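You operate a simulated robot arm through the tools that you are given. There is no shell and no other tool. Be economical: measure what you need, move in short steps, check, and stop when the job is done.

You are at the controls of a simulated robot arm. One attempt, no reset.

TASK
Stand each shaper in the boot that wants its size and press the boot rack's timer button once.
Fine: go by WANT on the boots' tickets and DRY on the shapers'; one boot needs none; wait till it shows DAMP 0.

Only the result counts: the job must be done as asked and must still hold three seconds after the hand-in. Knocking over, shifting, dropping, spilling or breaking anything else fails it.

THE ROBOT
A 6-joint arm with a two-finger parallel gripper, fixed in place. Base frame: the origin is at the foot of the arm, x ahead of it, y to its left, z up; the work surface is at about z = 600. Lengths are in mm, angles in rad, forces in N, time in s.
With the tool pointing down near the work surface it reaches from about 100 to 720 mm from the base axis. Its first joint turns from -2.897 to 2.897 rad. Payload 3.91 kg.
The tool frame sits at the grasp point between the pads (the TCP): z along the fingers, y along the line on which they close. The tips reach 30 mm beyond it. Largest opening 110 mm; finger width 20, thickness 10; the body of the gripper, 48 by 112 mm, starts 55 mm behind the TCP.
Orientation is that of the tool frame in the base frame, as a unit quaternion [x, y, z, w]. With the fingers straight down and closing along the base's y, the tool's x points along the base's -x, its y along +y and its z along -z.

THE INTERFACE
- The arm moves only by the tool jog_arm. Its argument "targets" is a list of rows, each an object (a shift or turn left out is 0, a gripper value left out holds the last) with "delta_rot": the turn, a rotation vector about the base's x, y, z in units of 4 degrees (1.0 is 4 degrees), a list of three; "slide": the shift along the base's x, y, z in units of 30 mm (1.0 is 30 mm), a list of three; "grip": the opening, from 0 (shut) to 1 (fully open). In form: [{"delta_rot": [ax, ay, az], "slide": [tx, ty, tz], "grip": grip}, ...]. A call has 1 to 20 rows; each row shifts and turns the commanded pose from where the row before left it. A call with a number of a shift or a turn outside -1 to 1 is refused whole. Each row takes 0.2 s and may step no farther than 50 mm and 0.15 rad from the row before; otherwise, or with a gripper value out of range, the whole call is refused. Where a pose cannot be reached the arm comes as near as it can. A force on the tool above 40 N (or 10 N above the force at the start of the call, whichever is more), or a blocked arm, ends the call early, and 0.2 s more pass. Each finger travels about 45 mm/s and halts on what it meets, pressing with about 30 N; the grip force reading is that of the motor and also rises with nothing between the fingers. The clock runs only during rows and for 0.2 s after the last one: add rows that do not move to give the fingers time. The reply holds the time, the measured pose of the TCP, the force on the tool along the base axes, the opening and the grip force, in the units named above and with some noise, with the torque about the TCP (base axes, N m) and any sound that the robot's microphone picked up.
- Cameras (640 x 400 px; columns grow to the right, rows downward): "scene" is fixed at [217.8, -638.7, 1566.1]; the picture's right is [0.98, -0.21, 0.00], its down [-0.20, -0.90, -0.38] and it looks along [0.08, 0.38, -0.92] (base axes); focal length 226 px, centre (320, 200). "wrist" rides on the gripper at [71, 22, -107] in the tool frame; the picture's right is [-0.29, 0.96, 0.00], its down [-0.76, -0.23, -0.61] and it looks along [-0.58, -0.18, 0.79] (tool axes); focal length 243 px, centre (320, 200).
- snapshot(camera): a new picture of that camera. The clock stands still meanwhile.
- lift_body(by): slides the trunk up (or, below 0, down) by that many mm; the arm rides with it, the base frame stays. It gives what a move gives, with no picture.
- probe_pixels(camera, pixels): for up to 12 pixels [column, row] of the newest picture of that camera ("zoom" is the newest enlarged one), the place [x, y, z] in the base frame of the surface seen there, good to about 2 mm, but the place of the scene camera against the robot may be out by one fixed shift of up to 18 mm in any direction. The clock stands still meanwhile.
- close_up(camera, box): a new picture of the part [left, top, right, bottom] of that camera's present view, enlarged. The clock stands still meanwhile.
- close_job(): hands the job in; it is judged then, once.

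Go step by step. Measure first, check grasps and placings, and put right what went wrong. The budget is 80 turns and 34 pictures, counting those below and the enlarged ones. Unless the task says otherwise, let go and move clear before handing in, and close with one line.

The tools are called after "Request:" by a JSON object that holds its "op" and its "data". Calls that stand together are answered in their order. jog_arm: Moves the arm, as the interface text tells. Its arguments: {"type":"object","properties":{"targets":{"type":"array"}},"required":["targets"]} The other tools are called the same way: lift_body (by) slides the trunk up or down; snapshot (camera) takes a picture; probe_pixels (camera, pixels) gives the place of the surface under pixels of a picture; close_up (camera, box) takes an enlarged picture of a part of a camera's view; close_job () hands the job in.

At the start:

```text
time_s: 0.0
ee_pos: [293.7, -268.8, 1200.8]
tool_rot: [0.0, 1.0, 0.0, 0.0]
ft_force: [0.1, -0.5, 0.6]
ft_torque: [0.01, -0.02, -0.02]
opening: 110.1
grip_force: 0.1
trunk travel left (down, up): [-525.0, 65.0]
```

scene: 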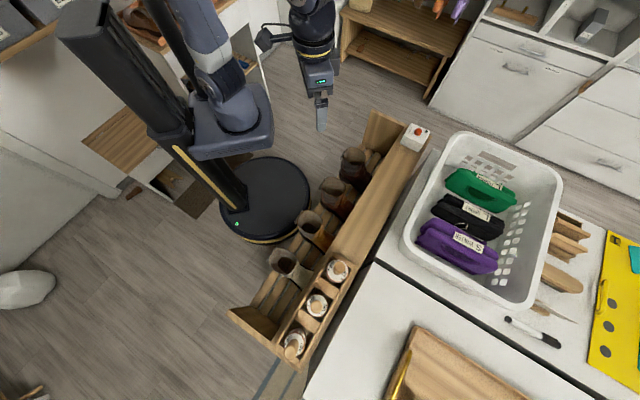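
wrist: 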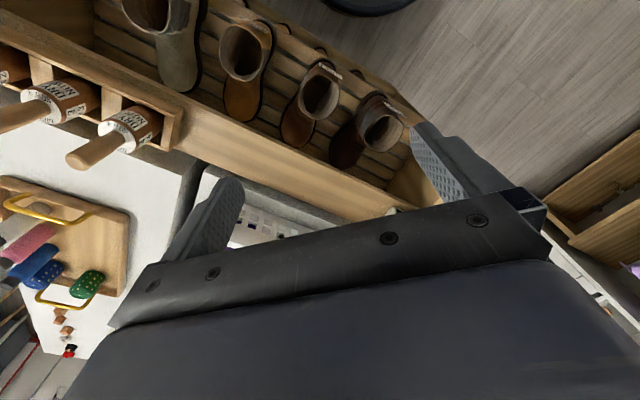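

The rack with four boots (scene about 285-360, 150-270), three shapers (290-340, 260-350) and a button at (418,130) are visible. I'll enlarge these to read the tickets.

Request:
{"op": "close_up", "data": {"camera": "scene", "box": [230, 230, 390, 370]}}

Request:
{"op": "close_up", "data": {"camera": "scene", "box": [260, 110, 440, 280]}}

Request:
{"op": "close_up", "data": {"camera": "wrist", "box": [0, 0, 440, 200]}}

```text
2.86 times, centred on (310, 300) of scene
```

zoom: 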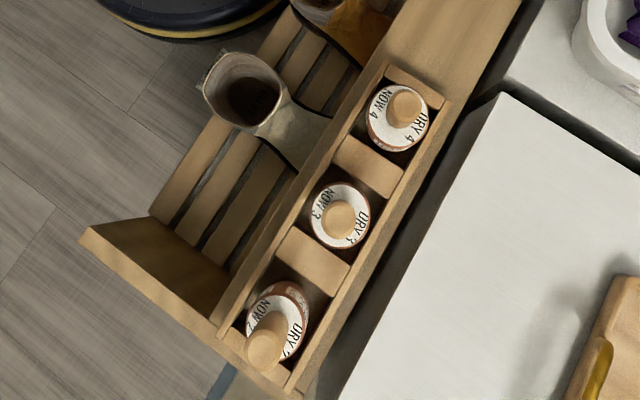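

```text
2.35 times, centred on (350, 195) of scene
```

zoom: 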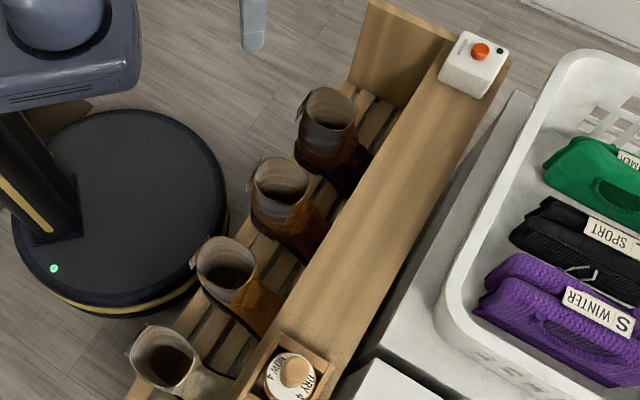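

```text
1.45 times, centred on (220, 100) of wrist
```

zoom: 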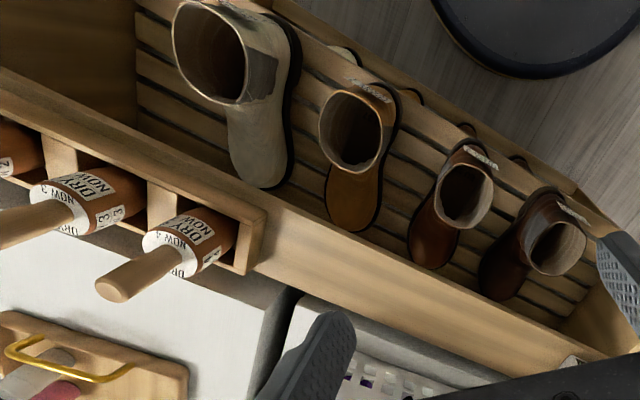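

Shapers read DRY/NOW tickets; boot tickets sit at the heels, not readable yet. I'll measure geometry from the scene picture.

Request:
{"op": "snapshot", "data": {"camera": "scene"}}

Request:
{"op": "probe_pixels", "data": {"camera": "scene", "pixels": [[338, 266], [317, 303], [293, 346], [418, 131], [283, 262], [311, 228], [334, 194], [353, 160], [372, 215], [240, 315], [270, 205], [322, 120]]}}

Request:
{"op": "probe_pixels", "data": {"camera": "wrist", "pixels": [[20, 115], [75, 160], [155, 15], [245, 50], [318, 95], [378, 130], [330, 72], [393, 107], [50, 100], [120, 130], [183, 95], [265, 70]]}}

```text
28 pictures are left
```

scene: 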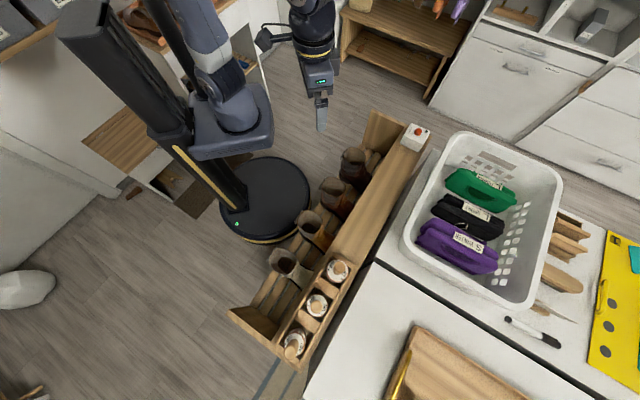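

```text
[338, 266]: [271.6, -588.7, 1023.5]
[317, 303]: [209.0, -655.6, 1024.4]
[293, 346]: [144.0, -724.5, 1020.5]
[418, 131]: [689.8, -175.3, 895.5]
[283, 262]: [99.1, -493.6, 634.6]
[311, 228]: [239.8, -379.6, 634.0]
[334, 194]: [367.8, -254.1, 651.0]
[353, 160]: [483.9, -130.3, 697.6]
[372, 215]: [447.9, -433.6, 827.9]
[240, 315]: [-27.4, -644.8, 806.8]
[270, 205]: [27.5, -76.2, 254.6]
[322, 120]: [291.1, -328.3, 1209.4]
```

```text
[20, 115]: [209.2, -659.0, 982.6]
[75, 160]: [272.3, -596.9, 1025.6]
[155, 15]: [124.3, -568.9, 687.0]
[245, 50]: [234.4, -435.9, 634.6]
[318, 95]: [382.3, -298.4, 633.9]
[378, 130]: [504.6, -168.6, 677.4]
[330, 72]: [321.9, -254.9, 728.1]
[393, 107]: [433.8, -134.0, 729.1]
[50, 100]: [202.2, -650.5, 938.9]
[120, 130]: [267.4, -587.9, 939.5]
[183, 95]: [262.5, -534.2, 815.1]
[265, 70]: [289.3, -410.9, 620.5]
```

Boots run diagonally (tickets ~z 728 on heel sides facing the base, e.g. (322,-255)). I'll pull back and turn the wrist so its camera faces the heels, before lowering.

Request:
{"op": "jog_arm", "data": {"targets": [{"slide": [-0.52, 0.15, 0], "delta_rot": [0, 0, -0.9]}, {"slide": [-0.52, 0.15, 0], "delta_rot": [0, 0, -0.9]}, {"slide": [-0.52, 0.15, 0], "delta_rot": [0, 0, -0.9]}, {"slide": [-0.52, 0.15, 0], "delta_rot": [0, 0, -0.9]}, {"slide": [-0.52, 0.15, 0], "delta_rot": [0, 0, -0.9]}, {"slide": [-0.52, 0.15, 0], "delta_rot": [0, 0, -0.9]}, {"slide": [-0.52, 0.15, 0], "delta_rot": [0, 0, -0.9]}, {"slide": [-0.52, 0.15, 0], "delta_rot": [0, 0, -0.9]}]}}

Request:
{"op": "lift_body", "data": {"by": -350}}

Request:
{"op": "snapshot", "data": {"camera": "wrist"}}

```text
time_s: 1.8
ee_pos: [166.6, -233.8, 1201.8]
tool_rot: [0.249, 0.969, 0.0, 0.0]
ft_force: [0.0, -0.1, 0.2]
ft_torque: [0.02, 0.03, 0.0]
opening: 110.1
grip_force: 0.1
trunk travel left (down, up): [-525.0, 65.0]
```

```text
time_s: 5.2
ee_pos: [167.3, -232.9, 851.8]
tool_rot: [0.248, 0.969, 0.0, 0.0]
ft_force: [-0.5, 0.3, -0.1]
ft_torque: [-0.03, 0.01, 0.03]
opening: 110.0
grip_force: 0.0
trunk travel left (down, up): [-175.0, 415.0]
```

```text
27 pictures are left
```

wrist: 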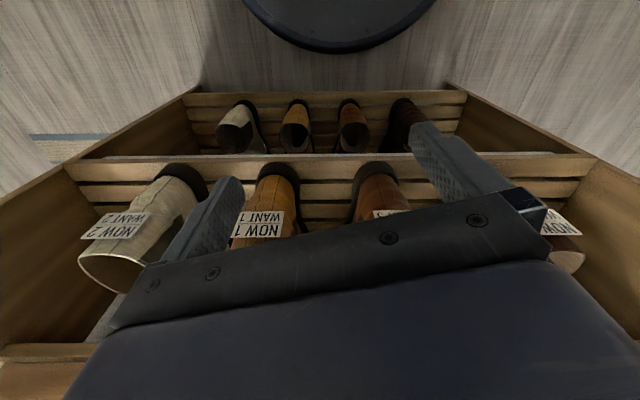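

The picture is upside down, tickets show "NOW 2 / WANT 2", "NOW 1 / WANT 1"-like text at (115,225) and (258,225). I'll enlarge, and raise the view to see the others.

Request:
{"op": "close_up", "data": {"camera": "wrist", "box": [70, 160, 310, 310]}}

Request:
{"op": "close_up", "data": {"camera": "wrist", "box": [340, 140, 600, 290]}}

```text
2.67 times, centred on (190, 235) of wrist
```

zoom: 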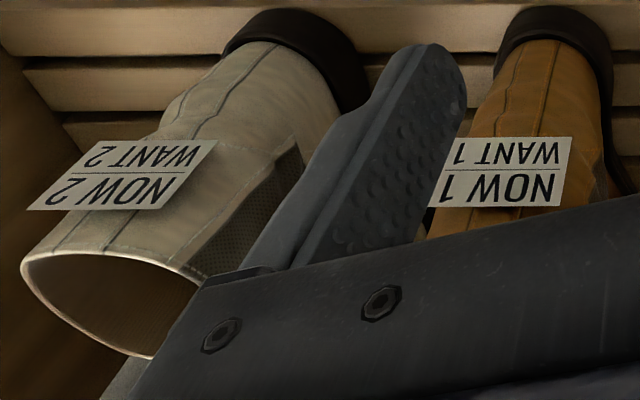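

```text
2.46 times, centred on (470, 215) of wrist
```

zoom: 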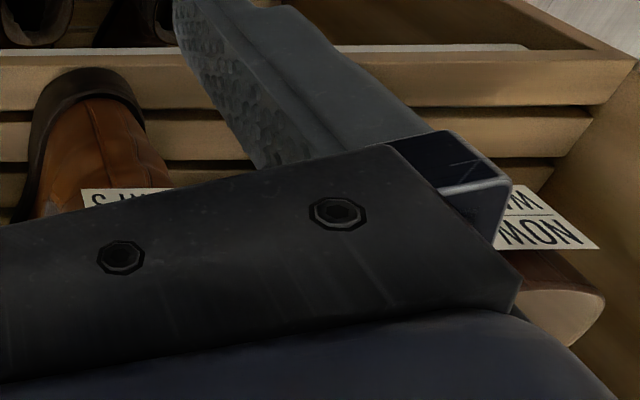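

Grey boot WANT 2, tan boot WANT 1. I'll shift along the rack and up to see the other two tickets.

Request:
{"op": "jog_arm", "data": {"targets": [{"slide": [0.7, 0.8, 0.8]}, {"slide": [0.7, 0.8, 0.8]}, {"slide": [0.7, 0.8, 0.8]}, {"slide": [0.7, 0.8, 0.8]}, {"slide": [0.7, 0.8, 0.8]}]}}

Request:
{"op": "close_up", "data": {"camera": "wrist", "box": [180, 120, 500, 300]}}

```text
time_s: 6.4
ee_pos: [273.3, -110.0, 970.1]
tool_rot: [0.249, 0.968, 0.001, 0.0]
ft_force: [-0.3, 0.6, -1.2]
ft_torque: [0.01, -0.02, 0.03]
opening: 110.2
grip_force: 0.2
trunk travel left (down, up): [-175.0, 415.0]
```

```text
2.00 times, centred on (340, 210) of wrist
```

zoom: 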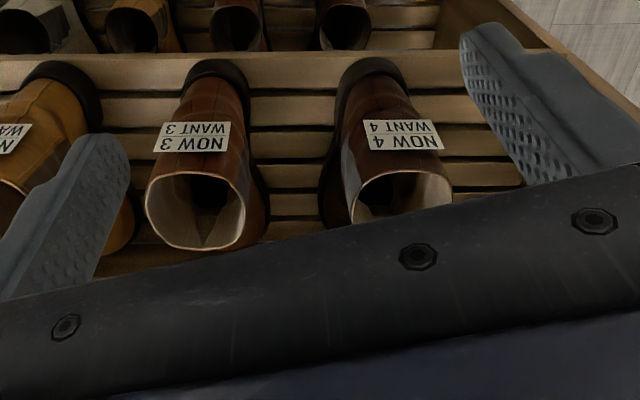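

Brown boot 3 WANT 3, dark boot 4 WANT 4; the tan (WANT 1) likely needs none. Now check the timer box and the shapers' tickets closely.

Request:
{"op": "close_up", "data": {"camera": "scene", "box": [400, 115, 440, 155]}}

Request:
{"op": "close_up", "data": {"camera": "scene", "box": [275, 250, 359, 365]}}

```text
10.00 times, centred on (420, 135) of scene
```

zoom: 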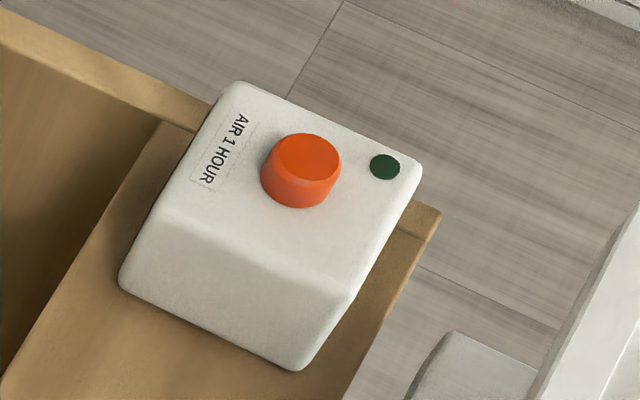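

```text
3.48 times, centred on (317, 308) of scene
```

zoom: 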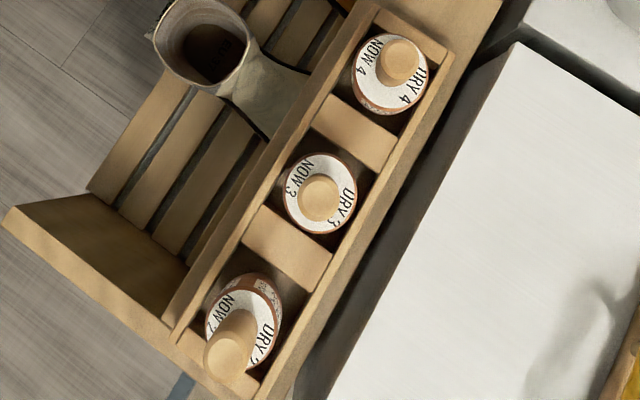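

Shapers read DRY 4 (338,266), DRY 3 (317,303), DRY 2 (293,346). There's text inside the grey boot; I'll look there to find the DAMP sign.

Request:
{"op": "close_up", "data": {"camera": "scene", "box": [268, 245, 304, 275]}}

Request:
{"op": "close_up", "data": {"camera": "scene", "box": [280, 140, 380, 250]}}

```text
13.33 times, centred on (286, 260) of scene
```

zoom: 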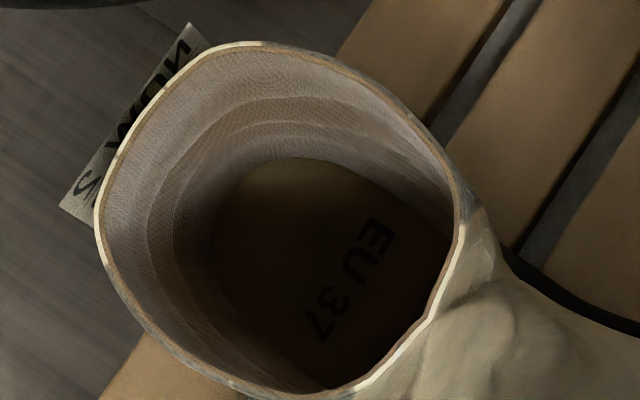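

```text
3.64 times, centred on (330, 195) of scene
```

zoom: 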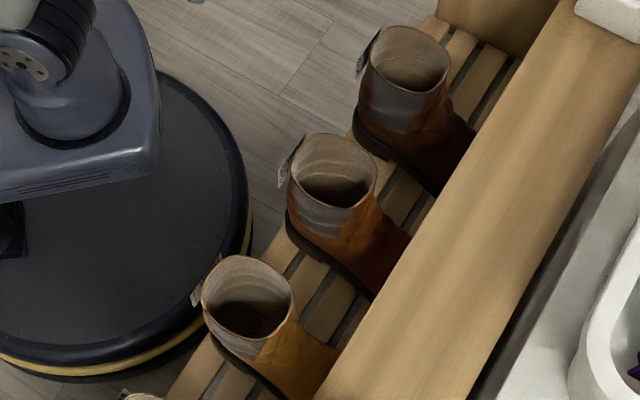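

No DAMP sign visible yet ("EU 37" is just the insole). I'll move in front of the shapers to see their sides and geometry.

Request:
{"op": "jog_arm", "data": {"targets": [{"slide": [-0.367, -0.974, 0.283]}, {"slide": [-0.367, -0.974, 0.283]}, {"slide": [-0.367, -0.974, 0.283]}, {"slide": [-0.367, -0.974, 0.283]}, {"slide": [-0.367, -0.974, 0.283]}, {"slide": [-0.367, -0.974, 0.283]}, {"slide": [-0.367, -0.974, 0.283]}, {"slide": [-0.367, -0.974, 0.283]}, {"slide": [-0.367, -0.974, 0.283]}, {"slide": [-0.367, -0.974, 0.283]}, {"slide": [-0.367, -0.974, 0.283]}, {"slide": [-0.367, -0.974, 0.283]}, {"slide": [-0.367, -0.974, 0.283]}]}}

Request:
{"op": "snapshot", "data": {"camera": "wrist"}}

```text
time_s: 9.2
ee_pos: [125.6, -465.6, 979.3]
tool_rot: [0.248, 0.969, -0.003, 0.001]
ft_force: [0.2, 0.2, 0.2]
ft_torque: [-0.03, 0.01, 0.03]
opening: 109.9
grip_force: 0.0
out of reach, approached as far as the arm can: row 6, 7, 8, 9, 10, 11, 12, 13
trunk travel left (down, up): [-175.0, 415.0]
```

```text
19 pictures are left
```

wrist: 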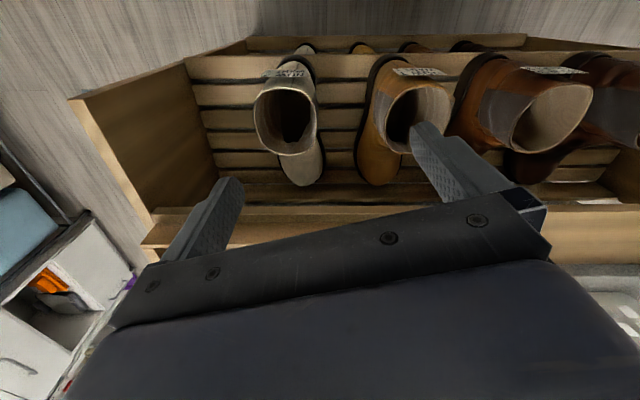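

The shapers are hidden behind the hand and the arm hit its height limit; raise the trunk, which also gives reach.

Request:
{"op": "lift_body", "data": {"by": 150}}

Request:
{"op": "snapshot", "data": {"camera": "wrist"}}

```text
time_s: 11.0
ee_pos: [126.3, -465.8, 1128.0]
tool_rot: [0.248, 0.969, -0.001, 0.001]
ft_force: [-0.5, 0.2, 0.3]
ft_torque: [0.01, -0.01, -0.01]
opening: 110.3
grip_force: 0.1
trunk travel left (down, up): [-325.0, 265.0]
```

```text
18 pictures are left
```

wrist: 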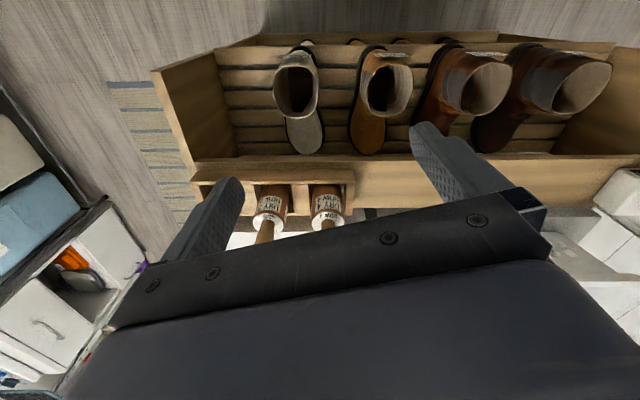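

Shapers B and A are visible at (268,205) and (327,205); enlarge and measure boot rims.

Request:
{"op": "close_up", "data": {"camera": "wrist", "box": [225, 165, 385, 265]}}

Request:
{"op": "probe_pixels", "data": {"camera": "wrist", "pixels": [[276, 92], [316, 92], [295, 118], [294, 100], [368, 90], [411, 90], [388, 115], [390, 62], [467, 108], [511, 75], [554, 108], [608, 75]]}}

Request:
{"op": "probe_pixels", "data": {"camera": "wrist", "pixels": [[268, 205], [262, 217], [280, 220], [264, 236], [327, 205], [316, 218], [340, 218], [323, 226], [232, 195], [298, 200], [350, 195], [327, 185]]}}

```text
4.00 times, centred on (305, 215) of wrist
```

zoom: 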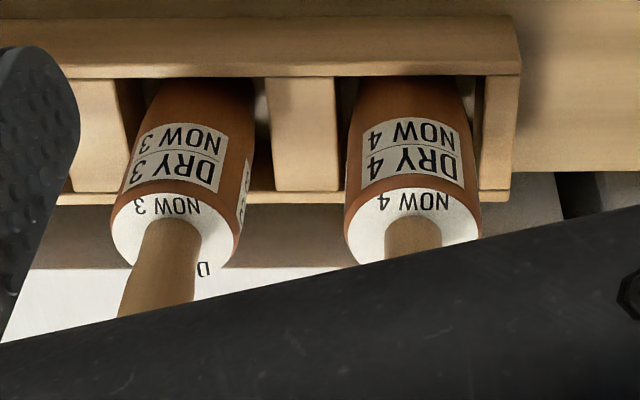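

```text
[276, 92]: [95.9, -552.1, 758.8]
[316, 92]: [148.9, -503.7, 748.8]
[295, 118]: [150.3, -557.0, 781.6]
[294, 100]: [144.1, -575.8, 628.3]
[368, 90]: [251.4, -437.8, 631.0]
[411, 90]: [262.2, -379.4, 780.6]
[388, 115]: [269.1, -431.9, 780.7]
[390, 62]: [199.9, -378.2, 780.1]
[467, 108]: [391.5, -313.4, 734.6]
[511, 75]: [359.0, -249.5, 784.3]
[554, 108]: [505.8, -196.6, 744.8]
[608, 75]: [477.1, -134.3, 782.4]
```

```text
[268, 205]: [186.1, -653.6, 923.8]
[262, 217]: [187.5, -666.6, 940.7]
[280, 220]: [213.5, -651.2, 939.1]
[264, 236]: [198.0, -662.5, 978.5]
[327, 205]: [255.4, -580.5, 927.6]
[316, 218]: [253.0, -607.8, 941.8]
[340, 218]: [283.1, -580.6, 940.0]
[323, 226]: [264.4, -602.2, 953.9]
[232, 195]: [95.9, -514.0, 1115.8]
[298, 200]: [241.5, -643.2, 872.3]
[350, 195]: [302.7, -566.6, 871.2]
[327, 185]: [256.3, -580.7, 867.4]
```

Boot rims are at z≈780, insoles ≈630; shaper rings at z≈941, handle top ≈1025. Approach above shaper 4 at about (271,-596).

Request:
{"op": "jog_arm", "data": {"targets": [{"slide": [0.604, -0.54, -0.26]}, {"slide": [0.604, -0.54, -0.26]}, {"slide": [0.604, -0.54, -0.26]}, {"slide": [0.604, -0.54, -0.26]}, {"slide": [0.604, -0.54, -0.26]}, {"slide": [0.604, -0.54, -0.26]}, {"slide": [0.604, -0.54, -0.26]}, {"slide": [0.604, -0.54, -0.26]}]}}

Request:
{"op": "probe_pixels", "data": {"camera": "scene", "pixels": [[320, 325], [311, 323], [346, 282], [304, 345], [329, 268], [291, 325], [305, 335]]}}

```text
time_s: 12.8
ee_pos: [254.5, -560.3, 1038.5]
tool_rot: [0.248, 0.969, -0.003, 0.001]
ft_force: [-0.4, 0.1, -0.6]
ft_torque: [-0.03, 0.02, 0.01]
opening: 110.0
grip_force: 0.0
out of reach, approached as far as the arm can: row 3, 4, 5, 6, 7, 8
trunk travel left (down, up): [-325.0, 265.0]
```

```text
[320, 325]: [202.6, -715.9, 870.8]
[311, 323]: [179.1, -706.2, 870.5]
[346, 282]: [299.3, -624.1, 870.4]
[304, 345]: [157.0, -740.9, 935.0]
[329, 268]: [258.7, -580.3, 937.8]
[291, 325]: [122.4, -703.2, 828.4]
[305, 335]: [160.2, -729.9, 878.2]
```

The arm stopped short (reach limit) at (254,-560,1038), close beside the handle; raise the trunk to gain reach and clearance.

Request:
{"op": "lift_body", "data": {"by": 150}}

Request:
{"op": "jog_arm", "data": {"targets": [{"slide": [0.0, 0, 0]}]}}

```text
time_s: 14.5
ee_pos: [253.6, -559.8, 1187.7]
tool_rot: [0.249, 0.968, -0.002, 0.002]
ft_force: [0.1, -0.3, -0.9]
ft_torque: [-0.03, 0.02, -0.03]
opening: 110.0
grip_force: 0.0
trunk travel left (down, up): [-475.0, 115.0]
```

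```text
time_s: 14.9
ee_pos: [253.4, -560.3, 1188.8]
tool_rot: [0.249, 0.969, -0.003, 0.001]
ft_force: [0.5, 0.5, -0.1]
ft_torque: [-0.02, -0.02, 0.02]
opening: 109.8
grip_force: 0.0
trunk travel left (down, up): [-475.0, 115.0]
```

Now move over shaper 4 and down, keeping above its top, then look.

Request:
{"op": "jog_arm", "data": {"targets": [{"slide": [0, 0, -1]}, {"slide": [0.29, -0.6, -1]}, {"slide": [0.29, -0.6, -1]}, {"slide": [0, 0, -0.3]}]}}

Request:
{"op": "snapshot", "data": {"camera": "wrist"}}

```text
time_s: 15.9
ee_pos: [269.3, -597.9, 1087.9]
tool_rot: [0.249, 0.968, -0.003, 0.002]
ft_force: [0.3, 0.3, 0.4]
ft_torque: [-0.02, -0.02, -0.03]
opening: 110.1
grip_force: 0.0
trunk travel left (down, up): [-475.0, 115.0]
```

```text
16 pictures are left
```

wrist: 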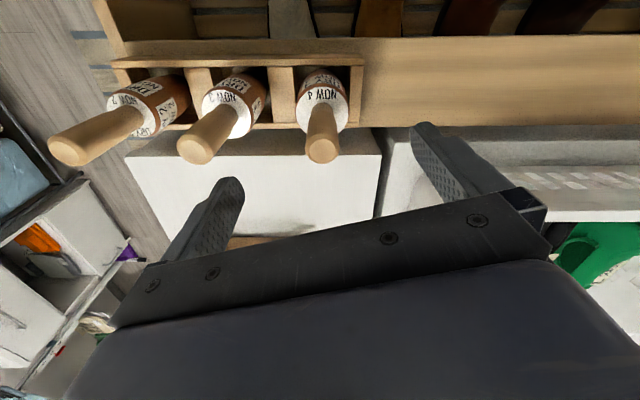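

Request:
{"op": "probe_pixels", "data": {"camera": "wrist", "pixels": [[322, 148], [312, 152], [334, 152], [322, 161], [194, 150], [184, 146], [208, 153], [68, 150], [60, 135], [155, 125], [245, 130], [80, 143]]}}

Request:
{"op": "close_up", "data": {"camera": "wrist", "box": [30, 55, 350, 175]}}

```text
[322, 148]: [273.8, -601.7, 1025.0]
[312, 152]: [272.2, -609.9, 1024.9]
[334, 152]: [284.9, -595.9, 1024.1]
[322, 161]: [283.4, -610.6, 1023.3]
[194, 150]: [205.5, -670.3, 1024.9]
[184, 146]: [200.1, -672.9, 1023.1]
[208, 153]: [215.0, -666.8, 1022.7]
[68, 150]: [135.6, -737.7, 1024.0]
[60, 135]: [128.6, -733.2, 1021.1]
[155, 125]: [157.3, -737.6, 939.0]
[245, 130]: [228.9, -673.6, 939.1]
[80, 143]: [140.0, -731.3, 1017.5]
```

```text
2.00 times, centred on (190, 115) of wrist
```

zoom: 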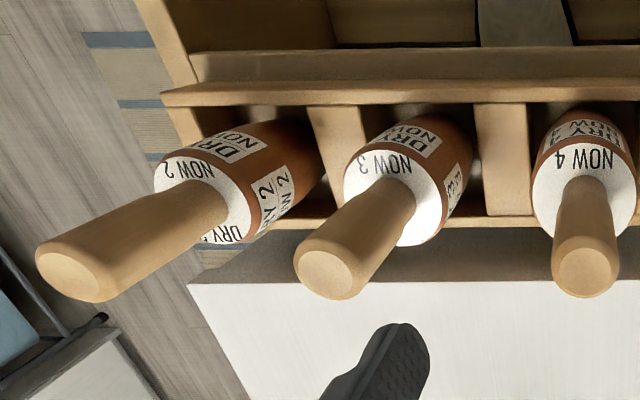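

Handle 4's top is centred at about (275,-603,1025), handle 3 (206,-669), handle 2 (135,-736). Descend on handle 4 and grip.

Request:
{"op": "jog_arm", "data": {"targets": [{"slide": [0.2, -0.17, 0]}, {"slide": [0, 0, -1]}, {"slide": [0, 0, -1]}, {"slide": [0, 0, -1]}, {}, {"grip": 0}, {"grip": 0}, {"grip": 0}, {"grip": 0}, {"grip": 0}, {"grip": 0}]}}

```text
time_s: 18.3
ee_pos: [275.2, -599.7, 998.4]
tool_rot: [0.248, 0.969, -0.004, 0.002]
ft_force: [0.9, 0.2, -0.3]
ft_torque: [0.04, 0.0, -0.01]
opening: 24.8
grip_force: 30.6
trunk travel left (down, up): [-475.0, 115.0]
```

Gripped at 24.8 mm. Lift straight up.

Request:
{"op": "jog_arm", "data": {"targets": [{"slide": [0, 0, 0.5]}, {"slide": [0, 0, 1]}, {"slide": [0, 0, 1]}, {"slide": [0, 0, 1]}, {"slide": [0, 0, 0.5]}]}}

Request:
{"op": "snapshot", "data": {"camera": "scene"}}

```text
time_s: 19.5
ee_pos: [277.7, -601.0, 1119.1]
tool_rot: [0.249, 0.969, -0.005, 0.003]
ft_force: [0.1, 0.0, -1.6]
ft_torque: [0.01, 0.02, 0.01]
opening: 24.9
grip_force: 30.2
trunk travel left (down, up): [-475.0, 115.0]
```

```text
14 pictures are left
```

scene: 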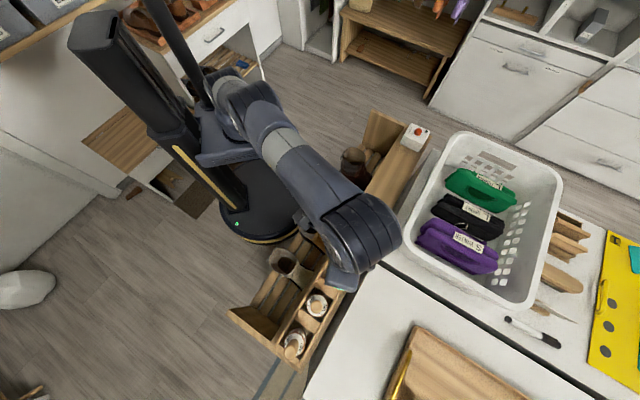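

Lifted (1.6 N load). Carry it high over to the far boots, stopping on the base side of boot 4 to measure its rim.

Request:
{"op": "jog_arm", "data": {"targets": [{"slide": [0.278, 0.963, 0]}, {"slide": [0.278, 0.963, 0]}, {"slide": [0.278, 0.963, 0]}, {"slide": [0.278, 0.963, 0]}, {"slide": [0.278, 0.963, 0]}, {"slide": [0.278, 0.963, 0]}, {"slide": [0.278, 0.963, 0]}, {"slide": [0.278, 0.963, 0]}, {"slide": [0.278, 0.963, 0]}, {"slide": [0.278, 0.963, 0]}, {"slide": [0.278, 0.963, 0]}, {"slide": [0.278, 0.963, 0]}, {"slide": [0.278, 0.963, 0]}, {"slide": [0.278, 0.963, 0]}, {"slide": [0.278, 0.963, 0]}, {"slide": [0.278, 0.963, 0]}, {"slide": [0.278, 0.963, 0]}]}}

Request:
{"op": "snapshot", "data": {"camera": "wrist"}}

```text
time_s: 23.1
ee_pos: [418.9, -110.5, 1120.0]
tool_rot: [0.249, 0.968, -0.003, 0.002]
ft_force: [0.1, 0.3, -1.2]
ft_torque: [0.02, -0.02, -0.02]
opening: 24.8
grip_force: 30.3
trunk travel left (down, up): [-475.0, 115.0]
```

```text
13 pictures are left
```

wrist: 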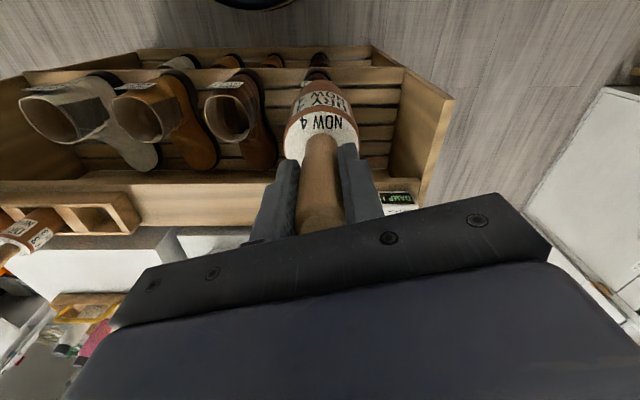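

The timer's face at (398,198) shows a "DAMP" display. Zoom in on it, and measure the other rims from here.

Request:
{"op": "probe_pixels", "data": {"camera": "wrist", "pixels": [[205, 105], [248, 128], [230, 141], [224, 95], [114, 108], [160, 132], [145, 142], [22, 112], [68, 136], [109, 125], [318, 110], [295, 105]]}}

Request:
{"op": "close_up", "data": {"camera": "wrist", "box": [370, 180, 434, 220]}}

```text
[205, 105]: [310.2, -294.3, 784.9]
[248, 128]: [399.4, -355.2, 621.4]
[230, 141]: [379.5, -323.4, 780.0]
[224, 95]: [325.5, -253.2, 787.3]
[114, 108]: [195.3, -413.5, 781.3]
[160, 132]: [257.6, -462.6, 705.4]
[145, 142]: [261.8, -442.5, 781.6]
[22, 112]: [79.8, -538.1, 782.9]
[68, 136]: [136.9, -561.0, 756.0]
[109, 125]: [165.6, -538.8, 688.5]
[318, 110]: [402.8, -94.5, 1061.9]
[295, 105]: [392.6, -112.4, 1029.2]
```

```text
10.00 times, centred on (402, 200) of wrist
```

zoom: 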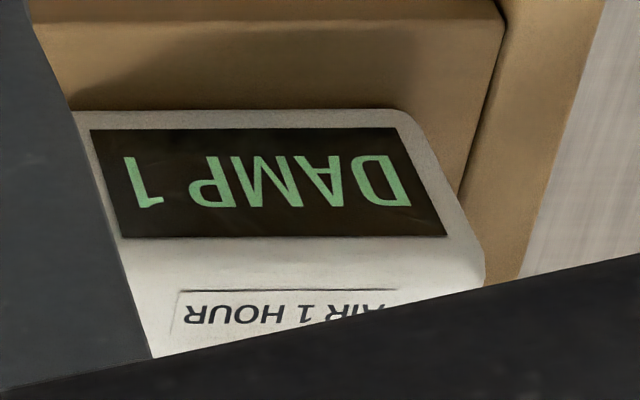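

The display reads DAMP 1, so drying needs the button. Boot centres work out to roughly (467,-167), (351,-288), (236,-407), (121,-530). Move over boot 4, lower to just above the rim and check.

Request:
{"op": "jog_arm", "data": {"targets": [{"slide": [0.8, -0.94, 0]}, {"slide": [0.8, -0.94, 0]}]}}

Request:
{"op": "lift_body", "data": {"by": -145}}

Request:
{"op": "snapshot", "data": {"camera": "scene"}}

Request:
{"op": "snapshot", "data": {"camera": "wrist"}}

```text
time_s: 23.7
ee_pos: [465.2, -165.0, 1116.1]
tool_rot: [0.25, 0.968, -0.003, 0.002]
ft_force: [-0.2, 0.1, -2.0]
ft_torque: [0.0, 0.03, 0.02]
opening: 24.9
grip_force: 30.2
trunk travel left (down, up): [-475.0, 115.0]
```

```text
time_s: 25.4
ee_pos: [465.9, -164.2, 971.5]
tool_rot: [0.248, 0.969, -0.003, 0.0]
ft_force: [-0.3, 0.0, -0.4]
ft_torque: [-0.04, -0.03, 0.02]
opening: 24.9
grip_force: 30.1
trunk travel left (down, up): [-330.0, 260.0]
```

```text
11 pictures are left
```

scene: 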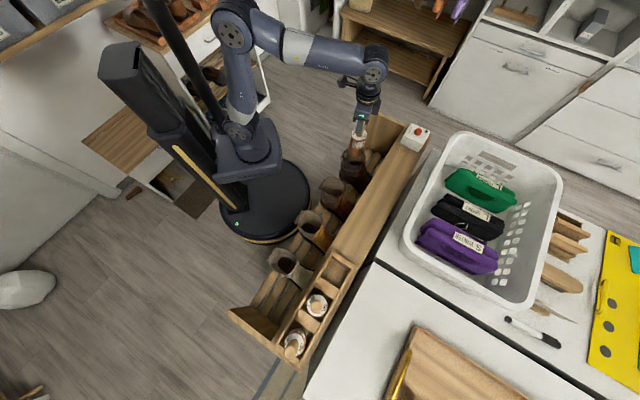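

```text
10 pictures are left
```

wrist: 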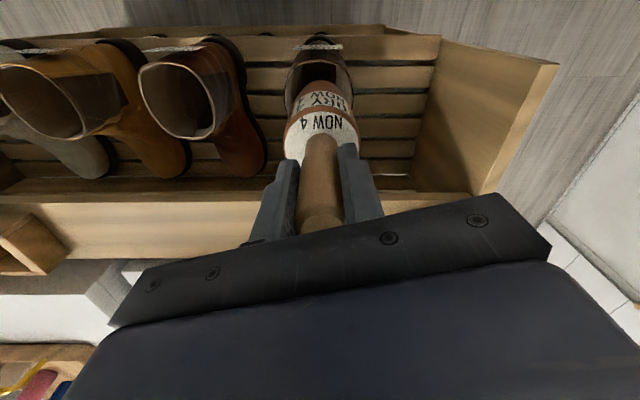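

The shaper sits just above boot 4's rim (edges ~ (286,92), (352,80)); probe the rim for centring and the empty tray's floor for shaper length.

Request:
{"op": "probe_pixels", "data": {"camera": "wrist", "pixels": [[287, 80], [286, 95], [349, 75], [352, 88], [318, 62], [300, 66], [335, 62], [340, 95], [300, 100], [320, 85]]}}

Request:
{"op": "probe_pixels", "data": {"camera": "scene", "pixels": [[342, 270], [335, 277], [338, 272], [345, 262], [332, 268], [350, 166], [358, 140]]}}

```text
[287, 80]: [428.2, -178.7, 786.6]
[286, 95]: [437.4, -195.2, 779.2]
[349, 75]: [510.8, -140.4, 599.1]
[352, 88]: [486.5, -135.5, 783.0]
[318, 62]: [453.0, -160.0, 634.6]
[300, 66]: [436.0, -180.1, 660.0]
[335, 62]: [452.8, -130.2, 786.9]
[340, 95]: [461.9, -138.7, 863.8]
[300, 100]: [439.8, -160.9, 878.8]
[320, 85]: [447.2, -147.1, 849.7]
```

```text
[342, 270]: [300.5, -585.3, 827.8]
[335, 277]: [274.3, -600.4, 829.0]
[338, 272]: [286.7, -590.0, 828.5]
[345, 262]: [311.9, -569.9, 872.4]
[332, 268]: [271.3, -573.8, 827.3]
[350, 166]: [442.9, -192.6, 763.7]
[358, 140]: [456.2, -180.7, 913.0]
```

Tray floor is z≈828, so the shaper's bottom is ~170 below the TCP; centring is within 3 mm. Lower into boot 4.

Request:
{"op": "jog_arm", "data": {"targets": [{"slide": [0, -0.08, -0.5]}, {"slide": [0, 0, -0.8]}, {"slide": [0, 0, -0.8]}, {"slide": [0, 0, -0.8]}, {"slide": [0, 0, -0.8]}, {"slide": [0, 0, -0.8]}, {"slide": [0, 0, -0.5]}]}}

```text
time_s: 27.2
ee_pos: [468.4, -170.0, 822.8]
tool_rot: [0.248, 0.969, -0.003, 0.006]
ft_force: [-7.3, 2.4, 21.1]
ft_torque: [0.74, 0.92, 0.09]
opening: 24.9
grip_force: 29.7
trunk travel left (down, up): [-330.0, 260.0]
stopped in row 7: the force on the tool passed its limit at 44 N (the readings are from after the stop); the commanded pose is now the measured one
```

Contact at TCP z 823, ~20 mm early, with push toward -x: the foot touches the boot's side. Back off a little, shift a few mm and try again.

Request:
{"op": "jog_arm", "data": {"targets": [{"slide": [0, 0, 0.5]}, {"slide": [-0.2, 0.05, 0]}, {"slide": [0, 0, -0.3]}, {"slide": [0, 0, -0.2]}]}}

```text
time_s: 28.2
ee_pos: [462.2, -168.3, 823.5]
tool_rot: [0.249, 0.969, -0.003, 0.005]
ft_force: [-3.1, 0.5, 18.2]
ft_torque: [0.4, 0.53, 0.06]
opening: 24.7
grip_force: 30.1
trunk travel left (down, up): [-330.0, 260.0]
```

Still contact at 823 with the reaction on the +y side. Try shifting to -y.

Request:
{"op": "jog_arm", "data": {"targets": [{"slide": [0, 0, 0.4]}, {"slide": [0, -0.23, 0]}, {"slide": [0, 0, -0.3]}, {"slide": [0, 0, -0.2]}, {"slide": [0, 0, -0.15]}]}}

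```text
time_s: 29.3
ee_pos: [462.9, -173.3, 822.6]
tool_rot: [0.249, 0.969, -0.003, 0.01]
ft_force: [-3.0, 7.6, 21.0]
ft_torque: [1.15, 0.78, 0.0]
opening: 25.0
grip_force: 30.0
trunk travel left (down, up): [-330.0, 260.0]
stopped in row 5: the force on the tool passed its limit at 49 N (the readings are from after the stop); the commanded pose is now the measured one
```

Three different spots all stop hard at z≈823, so that's the boot's floor. Re-centre, set down and release, then look.

Request:
{"op": "jog_arm", "data": {"targets": [{"slide": [0, 0, 0.2]}, {"slide": [0.08, 0.17, 0]}, {"slide": [0, 0, -0.13]}, {}, {"grip": 0.15}, {"grip": 0.3}, {"grip": 0.5}, {"grip": 0.5}, {"grip": 0.5}]}}

```text
time_s: 31.3
ee_pos: [465.6, -169.7, 823.2]
tool_rot: [0.249, 0.968, -0.003, 0.008]
ft_force: [-0.1, -0.3, 0.3]
ft_torque: [0.01, -0.05, -0.04]
opening: 55.1
grip_force: 0.0
trunk travel left (down, up): [-330.0, 260.0]
```

Released; rise straight up and check.

Request:
{"op": "jog_arm", "data": {"targets": [{"slide": [0, 0, 0.5]}, {"slide": [0, 0, 1]}, {"slide": [0, 0, 1]}, {"slide": [0, 0, 1]}, {"slide": [-0.6, 0.5, 1]}, {"slide": [-0.6, 0.5, 1]}]}}

Request:
{"op": "snapshot", "data": {"camera": "wrist"}}

```text
time_s: 32.7
ee_pos: [432.8, -139.8, 990.3]
tool_rot: [0.249, 0.969, -0.003, 0.008]
ft_force: [-0.7, 0.1, -1.0]
ft_torque: [0.0, 0.03, 0.02]
opening: 55.0
grip_force: 0.1
trunk travel left (down, up): [-330.0, 260.0]
```

```text
9 pictures are left
```

wrist: 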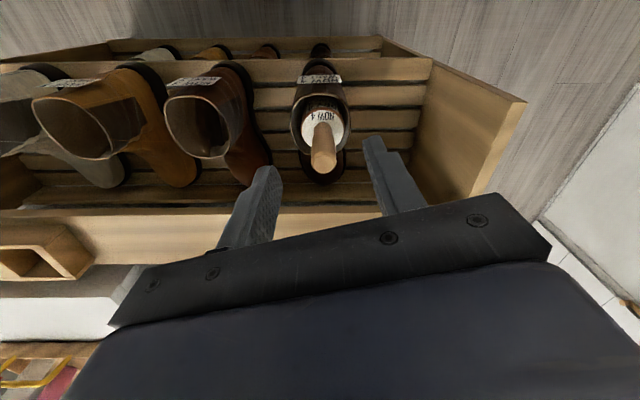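

Shaper 4 stands in boot 4 at (322,130). Probe its handle top and boot 3's rim for the next placing.

Request:
{"op": "probe_pixels", "data": {"camera": "wrist", "pixels": [[322, 160], [315, 135], [306, 118], [342, 115], [166, 110], [183, 153], [205, 158], [240, 145], [195, 120], [34, 110], [70, 150], [205, 90]]}}

```text
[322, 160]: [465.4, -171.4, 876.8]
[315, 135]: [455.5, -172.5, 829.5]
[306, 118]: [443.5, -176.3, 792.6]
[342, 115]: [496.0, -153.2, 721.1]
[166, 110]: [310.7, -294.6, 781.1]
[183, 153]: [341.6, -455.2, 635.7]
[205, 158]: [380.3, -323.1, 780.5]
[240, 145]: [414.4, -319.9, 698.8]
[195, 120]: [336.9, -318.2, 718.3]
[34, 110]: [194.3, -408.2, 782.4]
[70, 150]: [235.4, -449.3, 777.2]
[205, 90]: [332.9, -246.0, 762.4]
```

The handle top reads z≈877 rather than the expected 850, so the shaper slid up in the grip and isn't seated (bottom ~680 vs insole ~634). Zoom in to see how it sits.

Request:
{"op": "close_up", "data": {"camera": "wrist", "box": [160, 40, 400, 190]}}

Request:
{"op": "probe_pixels", "data": {"camera": "zoom", "pixels": [[430, 325], [422, 305], [440, 305], [390, 215], [470, 195], [430, 190], [350, 180], [498, 170], [75, 190], [130, 230], [430, 255], [180, 270]]}}

```text
2.67 times, centred on (280, 115) of wrist
```

zoom: 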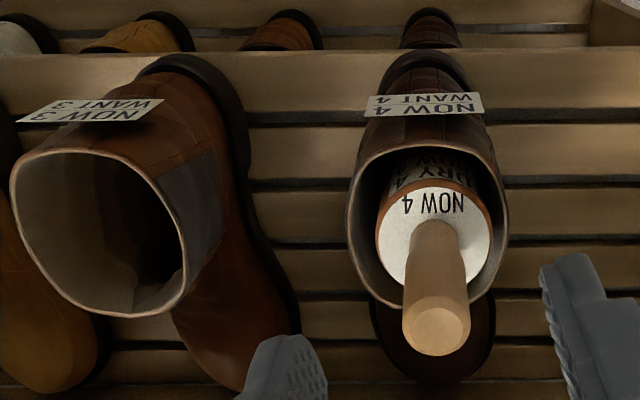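

```text
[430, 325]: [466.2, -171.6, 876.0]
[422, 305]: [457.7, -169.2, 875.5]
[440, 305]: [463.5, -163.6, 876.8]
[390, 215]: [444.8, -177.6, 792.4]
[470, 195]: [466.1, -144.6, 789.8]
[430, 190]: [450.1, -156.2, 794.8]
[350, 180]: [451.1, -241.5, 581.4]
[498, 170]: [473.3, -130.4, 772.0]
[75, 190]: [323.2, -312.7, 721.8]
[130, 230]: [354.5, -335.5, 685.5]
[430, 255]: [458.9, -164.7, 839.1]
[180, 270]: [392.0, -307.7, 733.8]
```

It stands upright and all three tries stopped at the same level, so boot 4 seems to have its floor there. I'll fetch shaper 3 and feel more finely next time; raise the trunk, straighten the tool and travel over.

Request:
{"op": "lift_body", "data": {"by": 250}}

Request:
{"op": "jog_arm", "data": {"targets": [{"slide": [-0.398, -0.928, -0.23], "delta_rot": [0.14, 0.2, 0], "grip": 0.8}, {"slide": [-0.398, -0.928, -0.23]}, {"slide": [-0.398, -0.928, -0.23]}, {"slide": [-0.398, -0.928, -0.23]}, {"slide": [-0.398, -0.928, -0.23]}, {"slide": [-0.398, -0.928, -0.23]}, {"slide": [-0.398, -0.928, -0.23]}, {"slide": [-0.398, -0.928, -0.23]}, {"slide": [-0.398, -0.928, -0.23]}, {"slide": [-0.398, -0.928, -0.23]}, {"slide": [-0.398, -0.928, -0.23]}, {"slide": [-0.398, -0.928, -0.23]}, {"slide": [-0.398, -0.928, -0.23]}, {"slide": [-0.398, -0.928, -0.23]}, {"slide": [-0.398, -0.928, -0.23]}, {"slide": [-0.398, -0.928, -0.23]}, {"slide": [-0.398, -0.928, -0.23]}, {"slide": [-0.398, -0.928, -0.23]}, {"slide": [-0.398, -0.928, -0.23]}]}}

```text
time_s: 35.3
ee_pos: [432.4, -139.0, 1240.1]
tool_rot: [0.248, 0.969, -0.002, 0.008]
ft_force: [1.1, -0.2, -0.4]
ft_torque: [0.02, -0.03, -0.03]
opening: 55.2
grip_force: 0.0
trunk travel left (down, up): [-580.0, 10.0]
```

```text
time_s: 39.3
ee_pos: [205.4, -661.2, 1108.8]
tool_rot: [0.248, 0.969, -0.001, 0.001]
ft_force: [-0.2, -0.3, 0.8]
ft_torque: [0.0, 0.03, 0.01]
opening: 88.0
grip_force: 0.0
out of reach, approached as far as the arm can: row 19
trunk travel left (down, up): [-580.0, 10.0]
```

At (205,-661,1109). Descend onto handle 3 with the last 8 mm of shift and grip.

Request:
{"op": "jog_arm", "data": {"targets": [{"slide": [0, 0, -1]}, {"slide": [0.03, -0.27, -0.5]}, {}, {"slide": [0, 0, -0.8]}, {"slide": [0, 0, -0.8]}, {"slide": [0, 0, -0.8]}, {}]}}

```text
time_s: 40.9
ee_pos: [207.3, -670.6, 990.0]
tool_rot: [0.249, 0.969, 0.001, 0.001]
ft_force: [0.4, 0.5, 0.4]
ft_torque: [-0.01, 0.0, -0.01]
opening: 88.3
grip_force: 0.0
trunk travel left (down, up): [-580.0, 10.0]
```

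Positioned at z 990; grip and lift.

Request:
{"op": "jog_arm", "data": {"targets": [{"grip": 0}, {"grip": 0}, {"grip": 0}, {"grip": 0}, {"grip": 0}, {"grip": 0}, {"slide": [0, 0, 0.5]}, {"slide": [0, 0, 1]}, {"slide": [0, 0, 1]}, {"slide": [0, 0.3, 0.5]}]}}

```text
time_s: 43.1
ee_pos: [207.5, -663.2, 1080.3]
tool_rot: [0.248, 0.969, 0.0, 0.0]
ft_force: [-0.3, 0.7, -2.1]
ft_torque: [0.01, 0.03, -0.01]
opening: 25.0
grip_force: 29.9
trunk travel left (down, up): [-580.0, 10.0]
```

Shaper 3 is in hand. Carry to boot 3 (centre ≈ (354,-287)) and lower the trunk until its foot is just above the rim.

Request:
{"op": "jog_arm", "data": {"targets": [{"slide": [0.376, 0.964, 0]}, {"slide": [0.376, 0.964, 0]}, {"slide": [0.376, 0.964, 0]}, {"slide": [0.376, 0.964, 0]}, {"slide": [0.376, 0.964, 0]}, {"slide": [0.376, 0.964, 0]}, {"slide": [0.376, 0.964, 0]}, {"slide": [0.376, 0.964, 0]}, {"slide": [0.376, 0.964, 0]}, {"slide": [0.376, 0.964, 0]}, {"slide": [0.376, 0.964, 0]}, {"slide": [0.376, 0.964, 0]}, {"slide": [0.376, 0.964, 0]}]}}

Request:
{"op": "lift_body", "data": {"by": -120}}

Request:
{"op": "snapshot", "data": {"camera": "wrist"}}

```text
time_s: 45.9
ee_pos: [352.1, -288.5, 1079.3]
tool_rot: [0.249, 0.969, 0.001, 0.001]
ft_force: [0.0, 0.7, -1.4]
ft_torque: [-0.02, -0.01, -0.01]
opening: 24.7
grip_force: 29.7
trunk travel left (down, up): [-580.0, 10.0]
```

```text
time_s: 47.4
ee_pos: [352.0, -289.4, 957.1]
tool_rot: [0.249, 0.969, -0.001, 0.0]
ft_force: [-0.1, 0.5, -0.9]
ft_torque: [0.02, 0.03, 0.02]
opening: 24.9
grip_force: 29.3
trunk travel left (down, up): [-460.0, 130.0]
```

```text
7 pictures are left
```

wrist: 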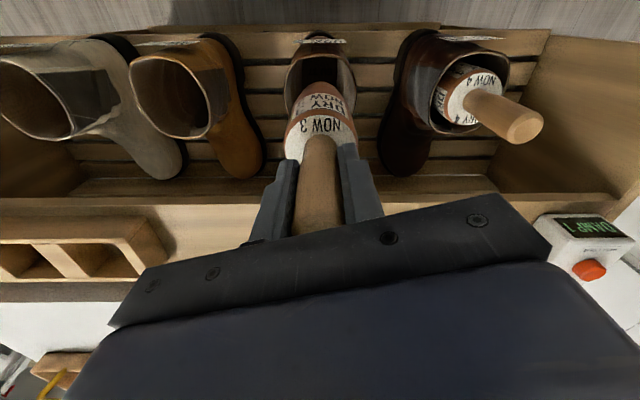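

Centred over boot 3. Lower to just above the suspected stop and then in fine steps.

Request:
{"op": "jog_arm", "data": {"targets": [{"slide": [0.04, 0.03, -0.8]}, {"slide": [0, 0, -0.8]}, {"slide": [0, 0, -0.8]}, {"slide": [0, 0, -0.7]}, {}]}}

Request:
{"op": "jog_arm", "data": {"targets": [{"slide": [0, 0, -0.15]}, {"slide": [0, 0, -0.15]}, {"slide": [0, 0, -0.15]}]}}

```text
time_s: 48.6
ee_pos: [353.9, -285.8, 866.8]
tool_rot: [0.249, 0.969, 0.0, 0.0]
ft_force: [0.3, 0.0, -1.6]
ft_torque: [0.0, -0.01, 0.01]
opening: 25.0
grip_force: 30.1
trunk travel left (down, up): [-460.0, 130.0]
```

```text
time_s: 49.4
ee_pos: [355.0, -286.1, 852.8]
tool_rot: [0.248, 0.969, 0.0, 0.001]
ft_force: [-0.4, -0.6, -0.9]
ft_torque: [-0.02, 0.01, 0.02]
opening: 24.8
grip_force: 29.5
trunk travel left (down, up): [-460.0, 130.0]
```

Request:
{"op": "jog_arm", "data": {"targets": [{"slide": [0, 0, -0.13]}, {"slide": [0, 0, -0.13]}, {"slide": [0, 0, -0.13]}]}}

Request:
{"op": "jog_arm", "data": {"targets": [{"slide": [0, 0, -0.1]}, {"slide": [0, 0, -0.1]}]}}

```text
time_s: 50.2
ee_pos: [352.6, -287.7, 842.2]
tool_rot: [0.248, 0.969, 0.0, 0.002]
ft_force: [-2.2, 1.8, 19.8]
ft_torque: [0.5, 0.33, 0.0]
opening: 25.0
grip_force: 29.7
trunk travel left (down, up): [-460.0, 130.0]
```

```text
time_s: 50.8
ee_pos: [353.5, -286.9, 835.8]
tool_rot: [0.249, 0.968, -0.001, 0.002]
ft_force: [1.1, -2.3, 27.0]
ft_torque: [-0.23, -0.12, -0.02]
opening: 24.9
grip_force: 29.9
trunk travel left (down, up): [-460.0, 130.0]
```

Contact again at foot z≈681, same as boot 4: that is the floor. Release and rise.

Request:
{"op": "jog_arm", "data": {"targets": [{"slide": [0, 0, 0.12]}, {"grip": 0.15}, {"grip": 0.3}, {"grip": 0.5}, {"grip": 0.5}, {"grip": 0.5}, {"slide": [0, 0, 0.5]}, {"slide": [0, 0, 1]}, {"slide": [0, 0, 1]}, {"slide": [0, 0, 1]}, {"slide": [0, 0, 1]}]}}

Request:
{"op": "lift_body", "data": {"by": 130}}

```text
time_s: 53.2
ee_pos: [353.9, -288.0, 971.6]
tool_rot: [0.249, 0.968, 0.0, 0.0]
ft_force: [0.9, 0.6, -0.1]
ft_torque: [0.0, 0.01, 0.0]
opening: 54.8
grip_force: 0.2
trunk travel left (down, up): [-460.0, 130.0]
```

```text
time_s: 54.8
ee_pos: [353.5, -288.4, 1101.3]
tool_rot: [0.248, 0.969, 0.0, 0.0]
ft_force: [-0.4, -0.4, -0.4]
ft_torque: [0.0, -0.01, -0.02]
opening: 55.0
grip_force: 0.0
trunk travel left (down, up): [-590.0, 0.0]
```

Shaper 2's top is at about (137,-737,1024), upright (perspective made it look tilted), near the reach limit. I'll yaw the tool so the fingers close tangentially, and come in radially, straddling the handle.

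Request:
{"op": "jog_arm", "data": {"targets": [{"slide": [-0.623, -0.774, -0.256], "delta_rot": [0, 0, -0.96], "grip": 0.8}, {"slide": [-0.623, -0.774, -0.256], "delta_rot": [0, 0, -0.96]}, {"slide": [-0.623, -0.774, -0.256], "delta_rot": [0, 0, -0.96]}, {"slide": [-0.623, -0.774, -0.256], "delta_rot": [0, 0, -0.96]}, {"slide": [-0.623, -0.774, -0.256], "delta_rot": [0, 0, -0.96]}, {"slide": [-0.623, -0.774, -0.256], "delta_rot": [0, 0, -0.96]}, {"slide": [-0.623, -0.774, -0.256], "delta_rot": [0, 0, -0.96]}, {"slide": [-0.623, -0.774, -0.256], "delta_rot": [0, 0, -0.96]}, {"slide": [-0.623, -0.774, -0.256], "delta_rot": [0, 0, -0.96]}, {"slide": [-0.623, -0.774, -0.256], "delta_rot": [0, 0, -0.96]}, {"slide": [-0.623, -0.774, -0.256], "delta_rot": [0, 0, -0.96]}, {"slide": [-0.623, -0.774, -0.256], "delta_rot": [0, 0, -0.96]}, {"slide": [-0.623, -0.774, -0.256], "delta_rot": [0, 0, -0.96]}]}}

Request:
{"op": "snapshot", "data": {"camera": "wrist"}}

```text
time_s: 57.6
ee_pos: [113.4, -589.9, 1002.4]
tool_rot: [0.634, 0.773, 0.0, 0.0]
ft_force: [-0.6, -0.3, -0.2]
ft_torque: [0.03, 0.02, 0.03]
opening: 87.8
grip_force: 0.1
trunk travel left (down, up): [-590.0, 0.0]
```

```text
6 pictures are left
```

wrist: 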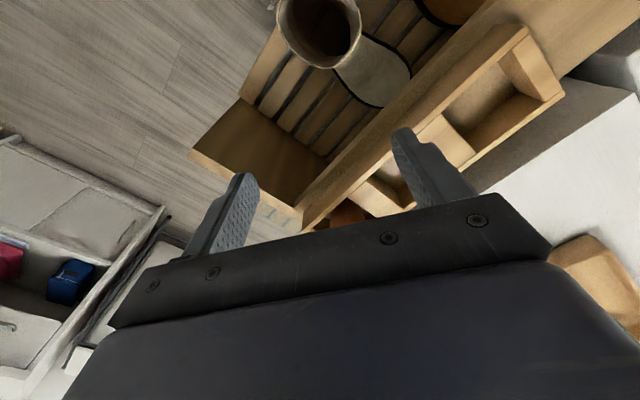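

Probe boot 1's rim from this view; then slide outward at handle height.

Request:
{"op": "probe_pixels", "data": {"camera": "wrist", "pixels": [[280, 22], [283, 40], [300, 60], [318, 68], [336, 67], [352, 55], [360, 35], [359, 15], [325, 30], [345, 215]]}}

Request:
{"op": "jog_arm", "data": {"targets": [{"slide": [0.4, -0.5, -0.3]}, {"slide": [0.35, -0.8, 0]}, {"slide": [0, -0.8, 0]}, {"slide": [0, -0.8, 0]}]}}

```text
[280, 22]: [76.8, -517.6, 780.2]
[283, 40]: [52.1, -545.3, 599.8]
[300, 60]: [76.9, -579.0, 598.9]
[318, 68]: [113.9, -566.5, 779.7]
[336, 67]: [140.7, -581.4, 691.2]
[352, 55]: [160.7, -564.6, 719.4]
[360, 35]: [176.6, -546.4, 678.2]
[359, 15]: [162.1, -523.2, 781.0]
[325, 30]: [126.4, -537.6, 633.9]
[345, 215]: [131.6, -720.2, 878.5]
```

```text
time_s: 58.6
ee_pos: [135.7, -676.4, 992.5]
tool_rot: [0.634, 0.773, 0.0, -0.001]
ft_force: [0.9, -0.3, 0.0]
ft_torque: [0.01, 0.0, -0.01]
opening: 88.0
grip_force: 0.0
trunk travel left (down, up): [-590.0, 0.0]
```

Boot 1's rim centre is about (119,-523). Continue outward toward the handle.

Request:
{"op": "jog_arm", "data": {"targets": [{"slide": [0.02, -0.6, 0]}, {"slide": [0.02, -0.6, 0]}, {"slide": [0, -0.4, 0]}, {"slide": [0, -0.4, 0]}]}}

```text
time_s: 59.6
ee_pos: [134.4, -692.8, 992.1]
tool_rot: [0.634, 0.773, 0.0, -0.001]
ft_force: [-0.3, -0.1, -0.4]
ft_torque: [0.03, -0.03, 0.0]
opening: 88.0
grip_force: 0.1
out of reach, approached as far as the arm can: row 2, 3, 4
trunk travel left (down, up): [-590.0, 0.0]
```

Straight-down reach ends at y≈-693. Tilt the tool 16° (fingertips outward, in the pad plane), then continue out.

Request:
{"op": "jog_arm", "data": {"targets": [{"delta_rot": [-0.98, -0.19, 0]}, {"delta_rot": [-0.98, -0.19, 0]}, {"delta_rot": [-0.98, -0.19, 0]}, {"delta_rot": [-0.98, -0.19, 0]}]}}

Request:
{"op": "jog_arm", "data": {"targets": [{"slide": [0.03, -0.5, 0]}, {"slide": [0.03, -0.5, 0]}, {"slide": [0, -0.45, 0]}]}}

```text
time_s: 60.6
ee_pos: [133.9, -693.4, 994.6]
tool_rot: [0.628, 0.766, -0.089, 0.108]
ft_force: [-0.3, 0.2, 0.0]
ft_torque: [0.02, -0.01, 0.01]
opening: 88.0
grip_force: 0.0
trunk travel left (down, up): [-590.0, 0.0]
```

```text
time_s: 61.4
ee_pos: [136.9, -738.4, 995.7]
tool_rot: [0.628, 0.766, -0.089, 0.108]
ft_force: [1.0, 0.2, 0.0]
ft_torque: [0.0, -0.01, -0.01]
opening: 87.8
grip_force: 0.1
trunk travel left (down, up): [-590.0, 0.0]
```

Reached (137,-738,996). Grip and lift gently.

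Request:
{"op": "jog_arm", "data": {"targets": [{"grip": 0.4}, {"grip": 0.4}, {"grip": 0.4}, {"grip": 0}, {"grip": 0}, {"grip": 0}, {"grip": 0}]}}

Request:
{"op": "jog_arm", "data": {"targets": [{"slide": [0, 0, 0.3]}, {"slide": [0, 0.05, 0.7]}, {"slide": [0, 0.1, 0.7]}, {"slide": [0, 0.2, 0.7]}]}}

```text
time_s: 63.0
ee_pos: [137.5, -738.1, 994.1]
tool_rot: [0.628, 0.765, -0.089, 0.107]
ft_force: [-0.5, 0.6, 1.1]
ft_torque: [-0.06, 0.25, -0.06]
opening: 25.0
grip_force: 30.3
trunk travel left (down, up): [-590.0, 0.0]
```

```text
time_s: 64.0
ee_pos: [136.9, -727.9, 1067.7]
tool_rot: [0.628, 0.766, -0.089, 0.107]
ft_force: [0.3, -0.1, -2.0]
ft_torque: [0.01, -0.02, -0.02]
opening: 25.2
grip_force: 29.5
trunk travel left (down, up): [-590.0, 0.0]
```

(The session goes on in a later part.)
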